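You operate a simulated robot arm through the tools that you are given. There is no shell and no other tool. Be economical: measure what you need, move in short steps, check, and stop when the job is done.

Carry out the task below with a simulated robot arm. There is one attempt and no reset: what you move stays moved.

TASK
Put the spacer block that says "10" from the top of the long table on the steel plate and the spacer block labelled "8" on top of the white blue band fuse.
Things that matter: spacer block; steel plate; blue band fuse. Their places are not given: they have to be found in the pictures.

It is judged by the outcome, as a careful person would: the job done as asked, and still so three seconds after it is handed in. It fails if anything else is knocked over, pushed out of place, dropped, spilled or broken.

THE ROBOT
A 7-joint arm with a two-finger parallel gripper, fixed in place. Base frame: the origin is at the foot of the arm, x ahead of it, y to its left, z up; the work surface is at about z = 800. Lengths are in mm, angles in degrees, forces in N, time in s.
With the tool pointing down near the work surface it reaches from about 300 to 700 mm from the base axis. Its first joint turns from -66.0 to 66.0 degrees. Payload 1.57 kg.
Tool frame: the origin (TCP) lies between the finger pads and is the grasp point; the fingertips stand 30 mm ahead of it; z points along the fingers, y is the line along which they close. The gripper opens to 110 mm. The fingers are 24 mm wide and 12 mm thick; the gripper's body (48 by 112 mm) begins 78 mm behind the TCP.
Orientation is that of the tool frame in the base frame, as [roll, pitch, yaw] about the fixed x, y, z axes, in that order (R = Rz(yaw) Ry(pitch) Rx(roll)). With the fingers straight down and closing along the base's y, the tool's x points along the base's -x, its y along +y and its z along -z.

THE INTERFACE
- The arm moves only by the tool play_rows. Its arguments are lists of equal length, an entry for each row: "offset": the shift along the base's x, y, z in mm, a list of three; "twist": the turn about the base's z in degrees. In form: {"offset": [[x, y, z], ...], "twist": [twist, ...]}. A call has 1 to 20 rows; each row shifts and turns the commanded pose from where the row before left it. "claw" is the finger opening in mm, from 0 to 110, set as the call begins (left out, the last holds). A row lasts 0.2 s, in which the tool goes at most 50 mm and 8.6 degrees; a call with a longer step from one row to the next is refused whole, and so is a gripper value outside its range. A pose out of reach is approached as far as the arm can. The call stops where the force on the tool passes 40 N (or 10 N more than at its start, if that is more) or the arm is blocked; 0.2 s more then pass. The fingers move at their own pace (about 108 mm/s each) and stop on an object; they squeeze with about 37 N. The grip force told is the motor's: it shows also when the fingers shut on nothing. Time passes only in rows, and 0.2 s behind the last, so rows that do not move let the fingers close. It gives the time, the measured TCP pose, the force on the tool (base axes), the opening and the grip force at its end, in the units of the frame above (readings bear some noise).
- Cameras (640 x 400 px; columns grow to the right, rows downward): "scene" is fixed at [170.6, -418.7, 1391.9]; the picture's right is [0.59, -0.81, 0.00], its down [-0.60, -0.44, -0.67] and it looks along [0.54, 0.39, -0.74] (base axes); focal length 331 px, centre (320, 200). "wrist" rides on the gripper at [-36, 0, -80] in the tool frame; the picture's right is [0.00, -1.00, 0.00], its down [0.97, 0.00, -0.24] and it looks along [0.24, 0.00, 0.97] (tool axes); focal length 218 px, centre (320, 200).
- capture(camera): a new picture of that camera. No time passes.
- probe_pixels(camera, pixels): for up to 12 pixels [column, row] of the newest picture of that camera ("zoom" is the newest enlarged one), the place [x, y, z] in the base frame of the surface seen there, good to about 3 mm, but the place of the scene camera against the robot may be out by one fixed shift of up to 12 mm in any direction. No time passes.
- enlarge(camera, box): a new picture of the part [left, top, right, bottom] of that camera's present view, enlarged. No time passes.
- hand_in(): hands the job in; it is judged then, once.

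Work in short steps. Measure before you move; look again where a grasp or a placing could have gone wrong, and mend it. You have 60 turns and 20 pictures in all, the two below and enlarged ones among them. Open the gripper and draw the arm clear of the work before you hand the job in, unless the task says otherwise; then end with one line.

The tools are called after ">>>" as name(argument=value, ...) on one line, values as JSON. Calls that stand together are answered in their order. play_rows: Moves the arm, as the interface text tells. Its arguments: {"type":"object","properties":{"offset":{"type":"array","items":{"type":"array","items":{"type":"number"}}},"twist":{"type":"array","items":{"type":"number"}},"claw":{"type":"number"}},"required":["offset","twist"]} The other tools are called the same way: capture (camera) takes a picture; probe_pixels (camera, pixels) gives the place of the surface under pixels of a picture; enlarge (camera, box) takes an enlarged picture of a part of a camera's view; hand_in () hands the job in.

At the start:

```text
time: 0.0
tool_pos: [290.9, -246.2, 1063.6]
tool_rot: [-179.9, -0.1, 180.0]
ft_force: [0.0, -0.6, -0.1]
gripper_width: 109.8
grasp_force: 0.2
```

scene: 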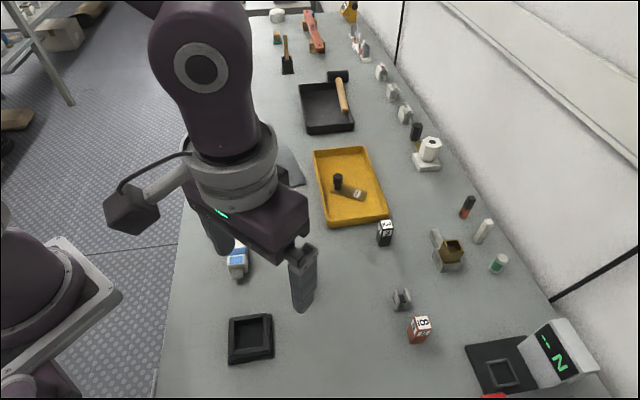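
wrist: 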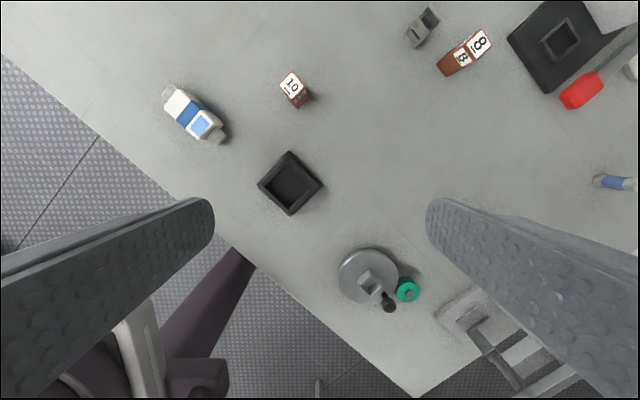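

The wrist picture shows "10" at (293,90), "8" at (465,52), and a white/blue body at (195,115). The scene picture shows a grey plate near (290,168). I enlarge both views to identify things.

>>> enlarge(camera="scene", box=[180, 130, 400, 290])

>>> enlarge(camera="scene", box=[380, 110, 620, 400])

>>> probe_pixels(camera="wrist", pixels=[[291, 85], [300, 100], [478, 42], [462, 57], [175, 100], [195, 117], [206, 124], [219, 137], [613, 182], [290, 185], [370, 265], [423, 25]])

>>> probe_pixels(camera="scene", pixels=[[290, 160], [300, 180], [237, 258], [420, 322], [468, 205], [484, 230], [499, 263], [416, 130], [385, 225], [402, 298]])

```text
2.50 times, centred on (290, 210) of scene
```

zoom: 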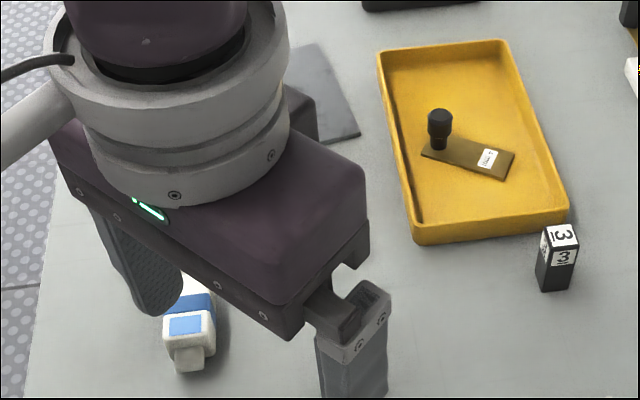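

```text
1.38 times, centred on (500, 255) of scene
```

zoom: 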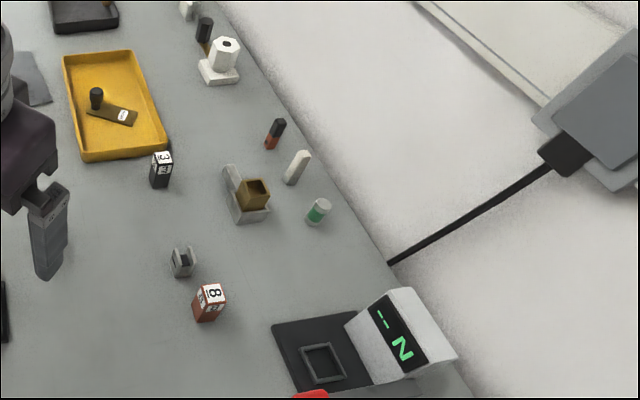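

```text
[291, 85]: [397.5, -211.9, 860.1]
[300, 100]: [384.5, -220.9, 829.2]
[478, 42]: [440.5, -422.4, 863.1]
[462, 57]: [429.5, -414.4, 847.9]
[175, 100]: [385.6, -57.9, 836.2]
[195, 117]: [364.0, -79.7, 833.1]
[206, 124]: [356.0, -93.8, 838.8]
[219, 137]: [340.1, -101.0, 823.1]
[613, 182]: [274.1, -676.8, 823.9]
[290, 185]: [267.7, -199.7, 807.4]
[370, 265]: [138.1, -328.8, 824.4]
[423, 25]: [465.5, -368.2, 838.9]
```

```text
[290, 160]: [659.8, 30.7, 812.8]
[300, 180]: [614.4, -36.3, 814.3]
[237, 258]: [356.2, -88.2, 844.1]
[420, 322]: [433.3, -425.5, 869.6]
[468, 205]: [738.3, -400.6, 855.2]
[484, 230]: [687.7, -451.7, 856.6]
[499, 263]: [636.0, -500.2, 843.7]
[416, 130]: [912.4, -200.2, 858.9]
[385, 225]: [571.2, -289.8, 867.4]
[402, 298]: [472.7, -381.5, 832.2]
```

I need to know what the two blue/white things are, so I enlarge the wrist view around each.

>>> enlarge(camera="wrist", box=[140, 60, 340, 185])

>>> enlarge(camera="wrist", box=[400, 0, 640, 210])

```text
3.20 times, centred on (240, 122) of wrist
```

zoom: 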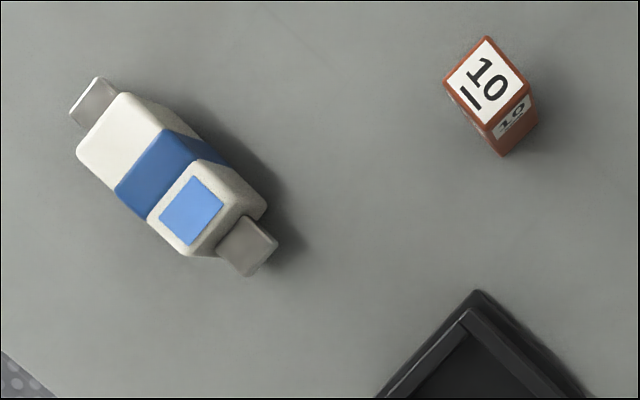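

```text
1.90 times, centred on (520, 105) of wrist
```

zoom: 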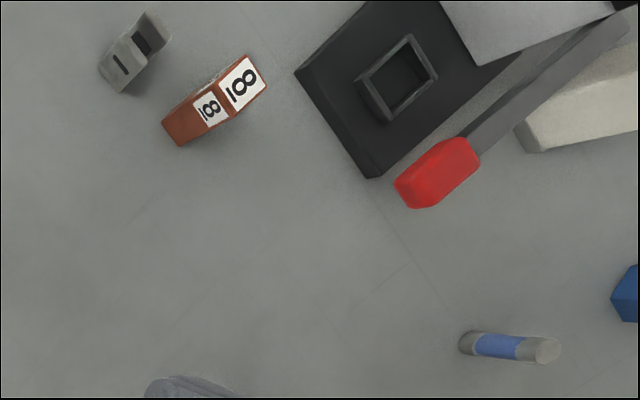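

The body at wrist (195,115) looks like a white blade fuse with a blue band. I check the small cylinder at (613,182) and the green one in close-up to rule them out.

>>> enlarge(camera="wrist", box=[576, 162, 640, 202])

>>> enlarge(camera="scene", box=[420, 180, 548, 290])

>>> probe_pixels(camera="wrist", pixels=[[597, 180], [605, 181], [614, 183], [622, 184], [629, 184], [632, 184], [200, 125], [185, 107], [190, 124], [199, 131], [212, 127], [178, 97]])

```text
10.00 times, centred on (608, 182) of wrist
```

zoom: 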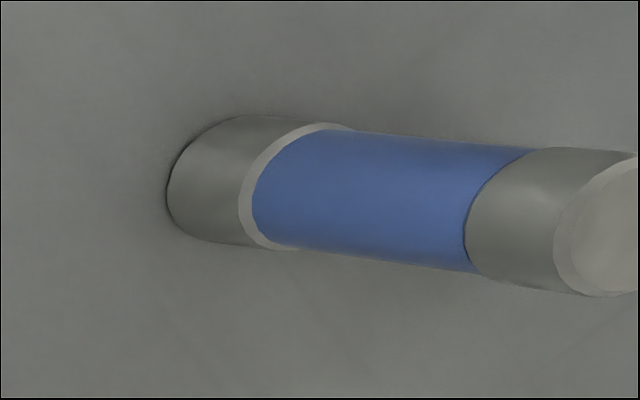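

```text
3.64 times, centred on (484, 235) of scene
```

zoom: 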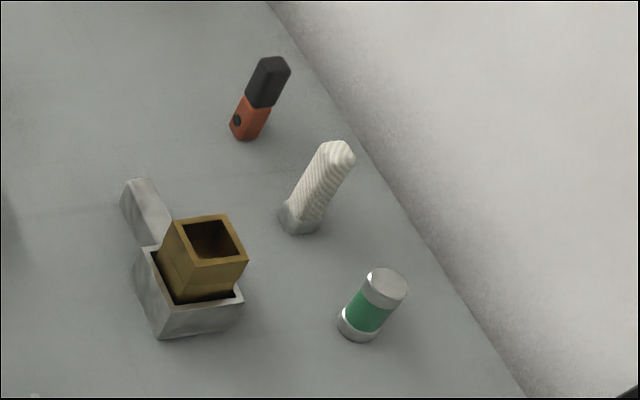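

```text
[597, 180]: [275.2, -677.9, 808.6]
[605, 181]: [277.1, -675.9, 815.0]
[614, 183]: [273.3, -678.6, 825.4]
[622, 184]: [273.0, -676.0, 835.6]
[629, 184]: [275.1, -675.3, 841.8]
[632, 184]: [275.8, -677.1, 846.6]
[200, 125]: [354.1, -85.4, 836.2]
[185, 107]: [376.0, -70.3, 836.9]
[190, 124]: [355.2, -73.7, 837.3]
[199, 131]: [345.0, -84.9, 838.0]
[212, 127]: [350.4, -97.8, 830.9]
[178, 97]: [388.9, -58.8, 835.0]
```

The standing blue cylinder is a grey‑capped tube out of reach; the white body with a blue band (~(362,-80), top z≈837) is the asked fuse. "10" is near (392,-215), top 860, yawed ~45°. I move above it, turning -45°.

>>> play_rows(offset=[[17, 5, -18], [17, 5, -18], [17, 5, -18], [17, 5, -18], [17, 5, -18], [15, 5, -14]], twist=[-7.5, -7.5, -7.5, -7.5, -7.5, -7.5], claw=80)

>>> capture(camera="wrist")

>>> capture(camera="scene")

```text
time: 1.4
tool_pos: [389.7, -214.2, 957.6]
tool_rot: [179.9, 0.0, 134.7]
ft_force: [-0.3, 1.4, 0.1]
gripper_width: 79.9
grasp_force: 0.1
```

```text
11 pictures are left
```

wrist: 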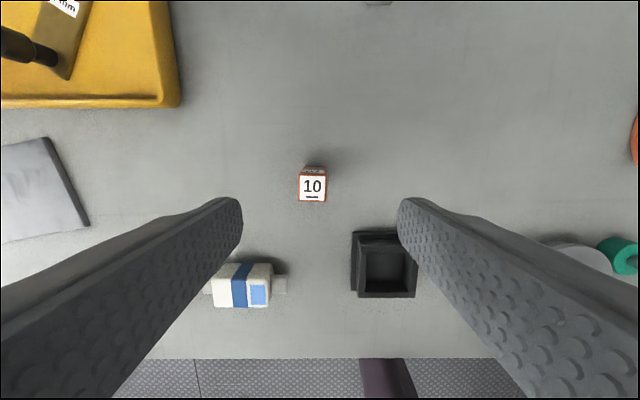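

```text
10 pictures are left
```

scene: 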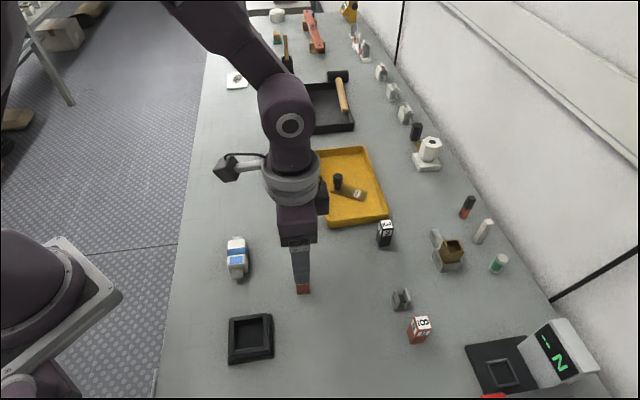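

Block "10" is square to the gripper at (312,187); plate at (40,190). I probe block, plate and fuse points.

>>> probe_pixels(camera="wrist", pixels=[[303, 178], [322, 178], [303, 198], [323, 198], [40, 190], [44, 142], [80, 220], [20, 230], [100, 200], [250, 268], [220, 302], [266, 302]])

>>> probe_pixels(camera="wrist", pixels=[[228, 270], [268, 268], [240, 290], [258, 294], [216, 290], [281, 284], [232, 304], [5, 150], [5, 236], [70, 190]])

```text
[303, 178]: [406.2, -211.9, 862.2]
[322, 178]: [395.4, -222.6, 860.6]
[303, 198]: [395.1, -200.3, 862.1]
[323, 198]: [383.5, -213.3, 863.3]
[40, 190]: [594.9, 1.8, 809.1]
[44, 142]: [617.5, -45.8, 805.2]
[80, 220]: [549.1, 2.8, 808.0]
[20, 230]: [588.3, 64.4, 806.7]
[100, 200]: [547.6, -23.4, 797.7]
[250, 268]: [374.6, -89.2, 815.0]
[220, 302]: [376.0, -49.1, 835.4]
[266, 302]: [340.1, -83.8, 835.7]
```

```text
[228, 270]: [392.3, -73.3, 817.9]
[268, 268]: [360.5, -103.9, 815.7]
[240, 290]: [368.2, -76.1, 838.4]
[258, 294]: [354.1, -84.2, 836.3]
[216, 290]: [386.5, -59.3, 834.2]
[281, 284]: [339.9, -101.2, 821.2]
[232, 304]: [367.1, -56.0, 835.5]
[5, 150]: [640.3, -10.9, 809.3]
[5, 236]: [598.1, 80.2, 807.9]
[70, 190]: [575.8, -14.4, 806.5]
```

"10" is centred at (395,-212), top 861; plate top z≈808 spanning (543,4)–(618,-48) and on to (602,83). I centre and descend to z≈840, then close.

>>> play_rows(offset=[[5, 2, 0], [0, 0, -30], [0, 0, -30], [0, 0, -30], [0, 0, -27]], twist=[0, 0, 0, 0, 0])

>>> play_rows(offset=[[0, 0, 0], [0, 0, 0], [0, 0, 0]], twist=[0, 0, 0], claw=10)

>>> play_rows(offset=[[0, 0, 20], [0, 0, 40], [0, 0, 40], [0, 0, 20]], twist=[0, 0, 0, 0])

```text
time: 2.6
tool_pos: [396.5, -214.7, 842.2]
tool_rot: [180.0, 0.0, 135.0]
ft_force: [0.0, -0.1, -0.2]
gripper_width: 79.8
grasp_force: 0.1
```

```text
time: 3.4
tool_pos: [397.3, -214.4, 841.9]
tool_rot: [-180.0, 0.0, 135.1]
ft_force: [0.5, 0.1, 0.7]
gripper_width: 23.1
grasp_force: 35.8
```

```text
time: 4.4
tool_pos: [396.5, -212.6, 964.0]
tool_rot: [179.9, 0.0, 135.1]
ft_force: [-0.9, 1.2, -0.2]
gripper_width: 23.4
grasp_force: 35.6
```

Held at 23 mm. I carry it at z≈964 to above the plate (603,10), turning +10° to match the plate edges.

>>> play_rows(offset=[[20.6, 22.2, 0], [20.6, 22.2, 0], [20.6, 22.2, 0], [20.6, 22.2, 0], [20.6, 22.2, 0], [20.6, 22.2, 0], [20.6, 22.2, 0], [20.6, 22.2, 0], [20.6, 22.2, 0], [20.6, 22.2, 0], [0, 0, 0]], twist=[1, 1, 1, 1, 1, 1, 1, 1, 1, 1, 0])

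>>> capture(camera="wrist")

```text
time: 6.8
tool_pos: [602.5, 8.3, 961.7]
tool_rot: [180.0, 0.0, 144.9]
ft_force: [-0.2, 0.3, -1.0]
gripper_width: 23.2
grasp_force: 36.0
```

```text
9 pictures are left
```

wrist: 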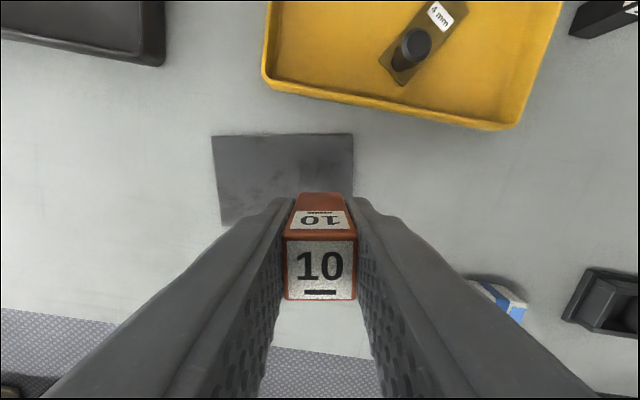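

The plate spans (212,135)–(353,133) down to ~(225,225). I probe its corners to find the centre.

>>> probe_pixels(camera="wrist", pixels=[[215, 138], [349, 136], [226, 220], [351, 190], [280, 165], [222, 228], [260, 205], [288, 300], [320, 330]])

```text
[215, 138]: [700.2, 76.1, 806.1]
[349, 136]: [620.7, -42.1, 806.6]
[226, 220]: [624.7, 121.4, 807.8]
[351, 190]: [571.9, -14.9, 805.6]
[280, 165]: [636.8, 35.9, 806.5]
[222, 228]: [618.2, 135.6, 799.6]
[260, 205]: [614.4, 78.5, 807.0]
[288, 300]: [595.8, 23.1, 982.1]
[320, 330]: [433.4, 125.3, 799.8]
```

Plate corners give centre ≈ (622,40), top 807. I shift there and descend to just above contact (TCP ≈850).

>>> play_rows(offset=[[10, 16, 0], [10, 16, 0], [0, 0, -40], [0, 0, -40], [0, 0, -22], [0, 0, -7], [0, 0, 0]], twist=[0, 0, 0, 0, 0, 0, 0])

>>> play_rows(offset=[[0, 0, -2], [0, 0, -1]], twist=[0, 0])

```text
time: 8.4
tool_pos: [621.6, 41.2, 852.0]
tool_rot: [-180.0, 0.0, 145.0]
ft_force: [-0.4, 0.2, -1.0]
gripper_width: 23.1
grasp_force: 35.7
```

```text
time: 9.0
tool_pos: [622.6, 39.8, 850.5]
tool_rot: [-179.9, 0.0, 145.0]
ft_force: [0.3, -0.7, -0.4]
gripper_width: 23.4
grasp_force: 35.2
```

No contact yet; I lower in 1 mm steps.

>>> play_rows(offset=[[0, 0, -1], [0, 0, 0]], twist=[0, 0])

>>> play_rows(offset=[[0, 0, -1], [0, 0, 0]], twist=[0, 0])

```text
time: 9.6
tool_pos: [622.9, 40.4, 848.7]
tool_rot: [180.0, 0.0, 144.9]
ft_force: [-3.1, -1.4, 9.5]
gripper_width: 23.4
grasp_force: 35.6
```

```text
time: 10.2
tool_pos: [623.0, 40.6, 850.5]
tool_rot: [-180.0, 0.1, 145.0]
ft_force: [-8.7, -4.0, 31.7]
gripper_width: 23.2
grasp_force: 35.4
```

Contact (9.5 then 32 N). I back off 1.5 mm, open, and rise straight up.

>>> play_rows(offset=[[0, 0, 1.3], [0, 0, 0]], twist=[0, 0])

>>> play_rows(offset=[[0, 0, 0], [0, 0, 0], [0, 0, 10], [0, 0, 40], [0, 0, 40], [0, 0, 40]], twist=[0, 0, 0, 0, 0, 0], claw=70)

>>> capture(camera="wrist")

```text
time: 10.8
tool_pos: [622.3, 41.0, 849.7]
tool_rot: [179.9, 0.1, 145.0]
ft_force: [-0.1, -4.7, 26.8]
gripper_width: 23.5
grasp_force: 35.8
```

```text
time: 12.2
tool_pos: [620.1, 43.3, 979.1]
tool_rot: [180.0, 0.0, 145.0]
ft_force: [-1.0, 0.3, 0.4]
gripper_width: 70.2
grasp_force: 0.0
```

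```text
8 pictures are left
```

wrist: 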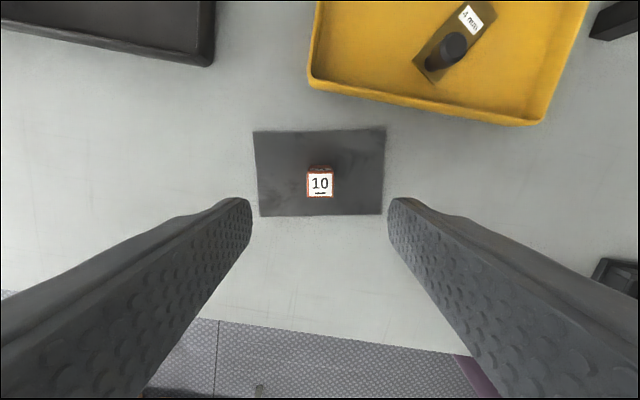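

"10" stands upright in the middle of the plate. Now I go above block "8" near (436,-418) at z≈979.

>>> play_rows(offset=[[-14, -35, 0], [-14, -35, 0], [-14, -35, 0], [-14, -35, 0], [-14, -35, 0], [-14, -35, 0], [-14, -35, 0], [-14, -35, 0], [-14, -35, 0], [-14, -35, 0], [-14, -35, 0], [-14, -35, 0], [-16, -40, 0], [0, 0, 0]], twist=[-1, -1, -1, -1, -1, -1, -1, -1, -1, -1, 0, 0, 0, 0])

>>> capture(camera="wrist")

```text
time: 15.2
tool_pos: [436.0, -420.0, 977.8]
tool_rot: [179.9, -0.1, 135.0]
ft_force: [-0.7, -0.6, 0.5]
gripper_width: 69.9
grasp_force: 0.0
```

```text
7 pictures are left
```

wrist: 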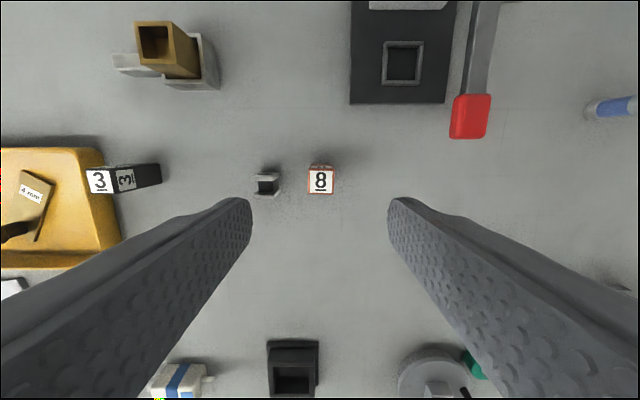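

>>> probe_pixels(camera="wrist", pixels=[[311, 172], [331, 172], [311, 191], [331, 191], [278, 178], [281, 193], [254, 176], [256, 194], [300, 190]])

```text
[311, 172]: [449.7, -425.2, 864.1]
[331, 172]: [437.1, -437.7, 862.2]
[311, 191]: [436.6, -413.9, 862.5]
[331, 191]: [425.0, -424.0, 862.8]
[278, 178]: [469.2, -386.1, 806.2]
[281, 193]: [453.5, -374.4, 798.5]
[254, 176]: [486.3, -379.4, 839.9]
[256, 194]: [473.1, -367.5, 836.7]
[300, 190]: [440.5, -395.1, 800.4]
```

"8" is centred at (437,-425), top 863; the grey holder begins ~47 mm from the centre along the closing line, so I narrow the claw to 46 and descend to z≈843.

>>> play_rows(offset=[[1, -5, 0], [0, 0, 0], [0, 0, 0], [0, 0, -35], [0, 0, -35]], twist=[0, 0, 0, 0, 0], claw=46)

>>> capture(camera="wrist")

```text
time: 16.4
tool_pos: [436.4, -425.7, 907.7]
tool_rot: [-179.9, 0.1, 135.0]
ft_force: [0.2, -0.3, -0.3]
gripper_width: 46.1
grasp_force: 0.1
```

```text
6 pictures are left
```

wrist: 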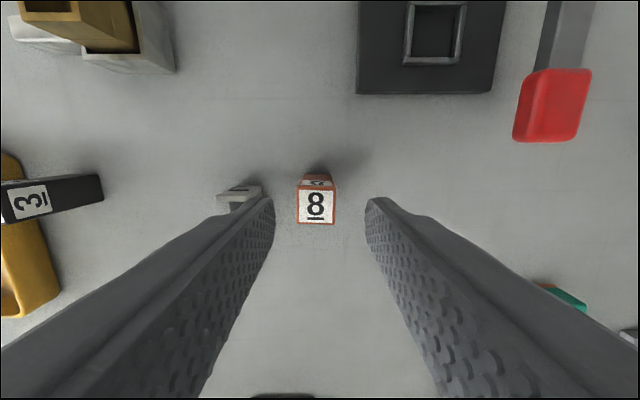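

The block is centred between the fingers. Descending 65 mm, then closing and lifting.

>>> play_rows(offset=[[0, 0, -22], [0, 0, -22], [0, 0, -21], [0, 0, 0]], twist=[0, 0, 0, 0])

>>> play_rows(offset=[[0, 0, 0], [0, 0, 0], [0, 0, 0]], twist=[0, 0, 0], claw=10)

>>> play_rows(offset=[[0, 0, 20], [0, 0, 40], [0, 0, 40], [0, 0, 40]], twist=[0, 0, 0, 0])

```text
time: 17.4
tool_pos: [439.5, -425.6, 843.3]
tool_rot: [180.0, 0.0, 134.9]
ft_force: [0.6, -0.2, 0.5]
gripper_width: 46.1
grasp_force: 0.1
```

```text
time: 18.2
tool_pos: [440.1, -425.2, 843.6]
tool_rot: [180.0, 0.0, 135.0]
ft_force: [0.1, 0.0, -0.5]
gripper_width: 23.4
grasp_force: 35.4
```

```text
time: 19.2
tool_pos: [441.3, -423.9, 984.8]
tool_rot: [-180.0, -0.1, 135.0]
ft_force: [0.2, -0.7, -0.6]
gripper_width: 23.4
grasp_force: 36.1
```

"8" is held. I carry it to (408,-6), so the fuse lies in clear view to the right of the fingers for measuring.

>>> play_rows(offset=[[-2.8, 35, 0], [-2.8, 35, 0], [-2.8, 35, 0], [-2.8, 35, 0], [-2.8, 35, 0], [-2.8, 35, 0], [-2.8, 35, 0], [-2.8, 35, 0], [-2.8, 35, 0], [-2.8, 35, 0], [-2.8, 35, 0], [-2.8, 33, 0], [0, 0, 0]], twist=[0, 0, 0, 0, 0, 0, 0, 0, 0, 0, 0, 0, 0])

>>> enlarge(camera="wrist", box=[320, 120, 480, 220])

```text
time: 22.0
tool_pos: [405.0, -4.4, 981.9]
tool_rot: [-179.8, -0.1, 135.0]
ft_force: [-0.2, 1.1, 0.1]
gripper_width: 23.2
grasp_force: 35.8
```

```text
4.00 times, centred on (400, 170) of wrist
```

zoom: 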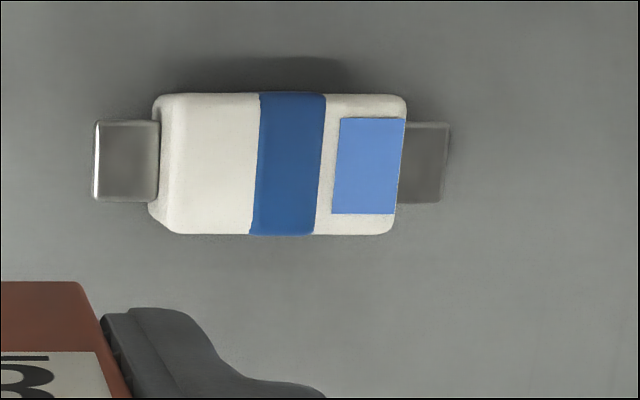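

Clear view of the fuse body: about zoom (160–405, 95–235), axis aligned with the gripper's closing line. I probe its top face.

>>> probe_pixels(camera="zoom", pixels=[[188, 110], [188, 225], [390, 107], [380, 225], [285, 165], [292, 100], [282, 228], [230, 165], [365, 165], [330, 165], [180, 165], [250, 165]])

```text
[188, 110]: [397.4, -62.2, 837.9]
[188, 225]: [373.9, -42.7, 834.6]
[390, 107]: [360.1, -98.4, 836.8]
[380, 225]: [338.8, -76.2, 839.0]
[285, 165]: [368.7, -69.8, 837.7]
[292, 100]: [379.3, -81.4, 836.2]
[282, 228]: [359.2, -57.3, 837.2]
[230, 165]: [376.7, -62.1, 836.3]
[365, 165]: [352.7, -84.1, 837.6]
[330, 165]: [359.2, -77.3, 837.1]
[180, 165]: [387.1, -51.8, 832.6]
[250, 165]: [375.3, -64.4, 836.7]
```

Fuse top is level at z≈837, centre (368,-70). I move over it and descend to ~3 mm above contact.

>>> play_rows(offset=[[-12, -22, 0], [-12, -22, 0], [-12, -22, 0], [0, 0, -30], [0, 0, -30], [0, 0, -26], [0, 0, -10], [0, 0, 0]], twist=[0, 0, 0, 0, 0, 0, 0, 0])

>>> capture(camera="scene")

```text
time: 23.8
tool_pos: [368.9, -71.9, 888.8]
tool_rot: [-179.9, 0.0, 135.0]
ft_force: [-0.2, -0.3, -1.4]
gripper_width: 23.1
grasp_force: 35.7
```

```text
4 pictures are left
```

scene: 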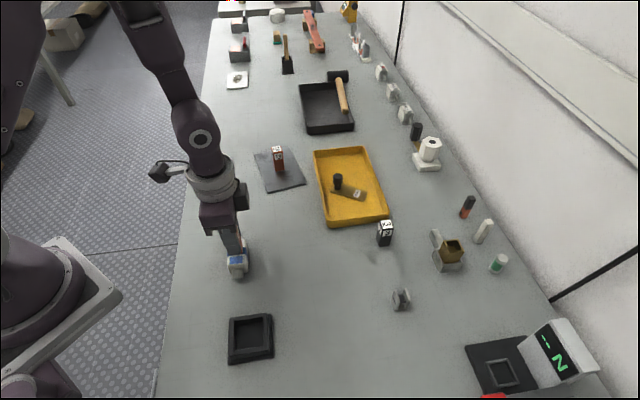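

Position is right, "10" stands on the plate. I lower in small steps to contact.

>>> play_rows(offset=[[0, 0, -4], [0, 0, -2], [0, 0, 0]], twist=[0, 0, 0])

>>> play_rows(offset=[[0, 0, -1], [0, 0, 0]], twist=[0, 0])

```text
time: 24.6
tool_pos: [369.9, -72.6, 882.4]
tool_rot: [-179.9, 0.0, 135.0]
ft_force: [-0.4, -0.2, -0.8]
gripper_width: 23.3
grasp_force: 35.8
```

```text
time: 25.2
tool_pos: [369.8, -72.0, 881.4]
tool_rot: [179.9, 0.1, 135.0]
ft_force: [-0.5, -0.8, -0.6]
gripper_width: 23.2
grasp_force: 35.5
```

>>> play_rows(offset=[[0, 0, -1], [0, 0, 0]], twist=[0, 0])

```text
time: 25.8
tool_pos: [368.8, -72.8, 880.0]
tool_rot: [179.9, 0.1, 135.0]
ft_force: [0.4, 0.3, -0.7]
gripper_width: 23.3
grasp_force: 35.3
```

Still no contact force; another 0.7 mm step.

>>> play_rows(offset=[[0, 0, -0.7], [0, 0, 0]], twist=[0, 0])

```text
time: 26.4
tool_pos: [370.5, -72.4, 878.6]
tool_rot: [180.0, 0.0, 135.0]
ft_force: [-4.9, 0.3, 27.9]
gripper_width: 23.1
grasp_force: 35.6
```

Contact on the fuse top. I open moderately and rise.

>>> play_rows(offset=[[0, 0, 0.5], [0, 0, 0]], twist=[0, 0])

>>> play_rows(offset=[[0, 0, 0], [0, 0, 0], [0, 0, 10], [0, 0, 30], [0, 0, 40], [0, 0, 40]], twist=[0, 0, 0, 0, 0, 0], claw=60)

>>> capture(camera="wrist")

```text
time: 27.0
tool_pos: [370.0, -73.1, 878.8]
tool_rot: [-180.0, 0.0, 135.0]
ft_force: [-1.7, -0.9, 13.9]
gripper_width: 23.3
grasp_force: 35.6
```

```text
time: 28.4
tool_pos: [368.6, -71.5, 1001.5]
tool_rot: [179.9, 0.1, 135.1]
ft_force: [-0.3, -0.3, -0.8]
gripper_width: 59.9
grasp_force: 0.1
```

```text
3 pictures are left
```

wrist: 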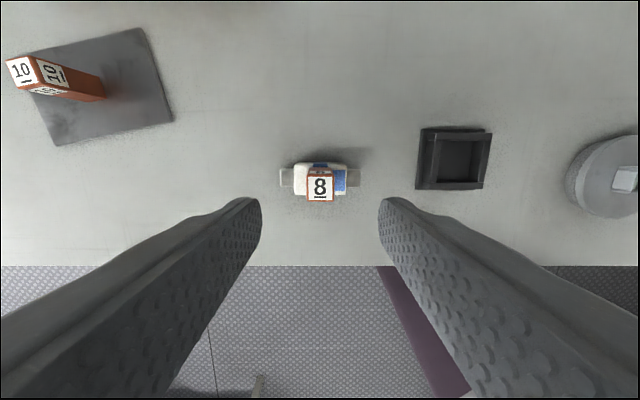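

"8" stands upright on the fuse and "10" on the plate. I draw the arm up and aside, then check once in the scene view.

>>> play_rows(offset=[[0, 0, 40], [0, -30, 20], [0, -40, 0], [0, -40, 0], [0, -40, 0], [0, 0, 0], [0, 0, 0]], twist=[0, 0, 0, 0, 0, 0, 0])

>>> capture(camera="scene")

```text
time: 30.0
tool_pos: [370.4, -223.0, 1057.0]
tool_rot: [-180.0, 0.0, 135.0]
ft_force: [0.4, 0.0, -0.4]
gripper_width: 59.9
grasp_force: 0.1
```

```text
2 pictures are left
```

scene: 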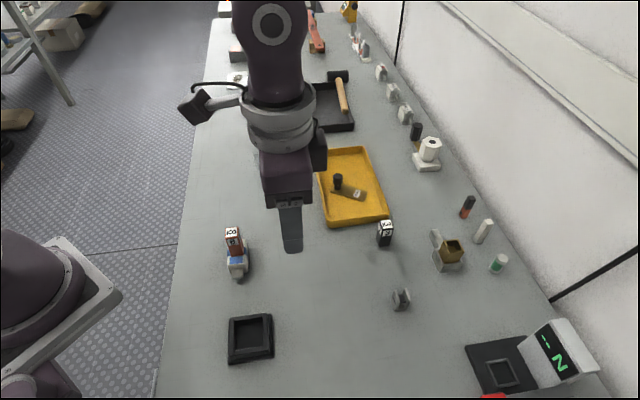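

"8" is stable on the fuse at (235,240), and the arm is clear with the gripper open. I hand in.

>>> hand_in()

```text
The job is handed in.
```

I placed block "10" on the steel plate and block "8" on top of the white blue-band fuse, both upright in the last pictures, and handed the job in with the gripper open and the arm clear.
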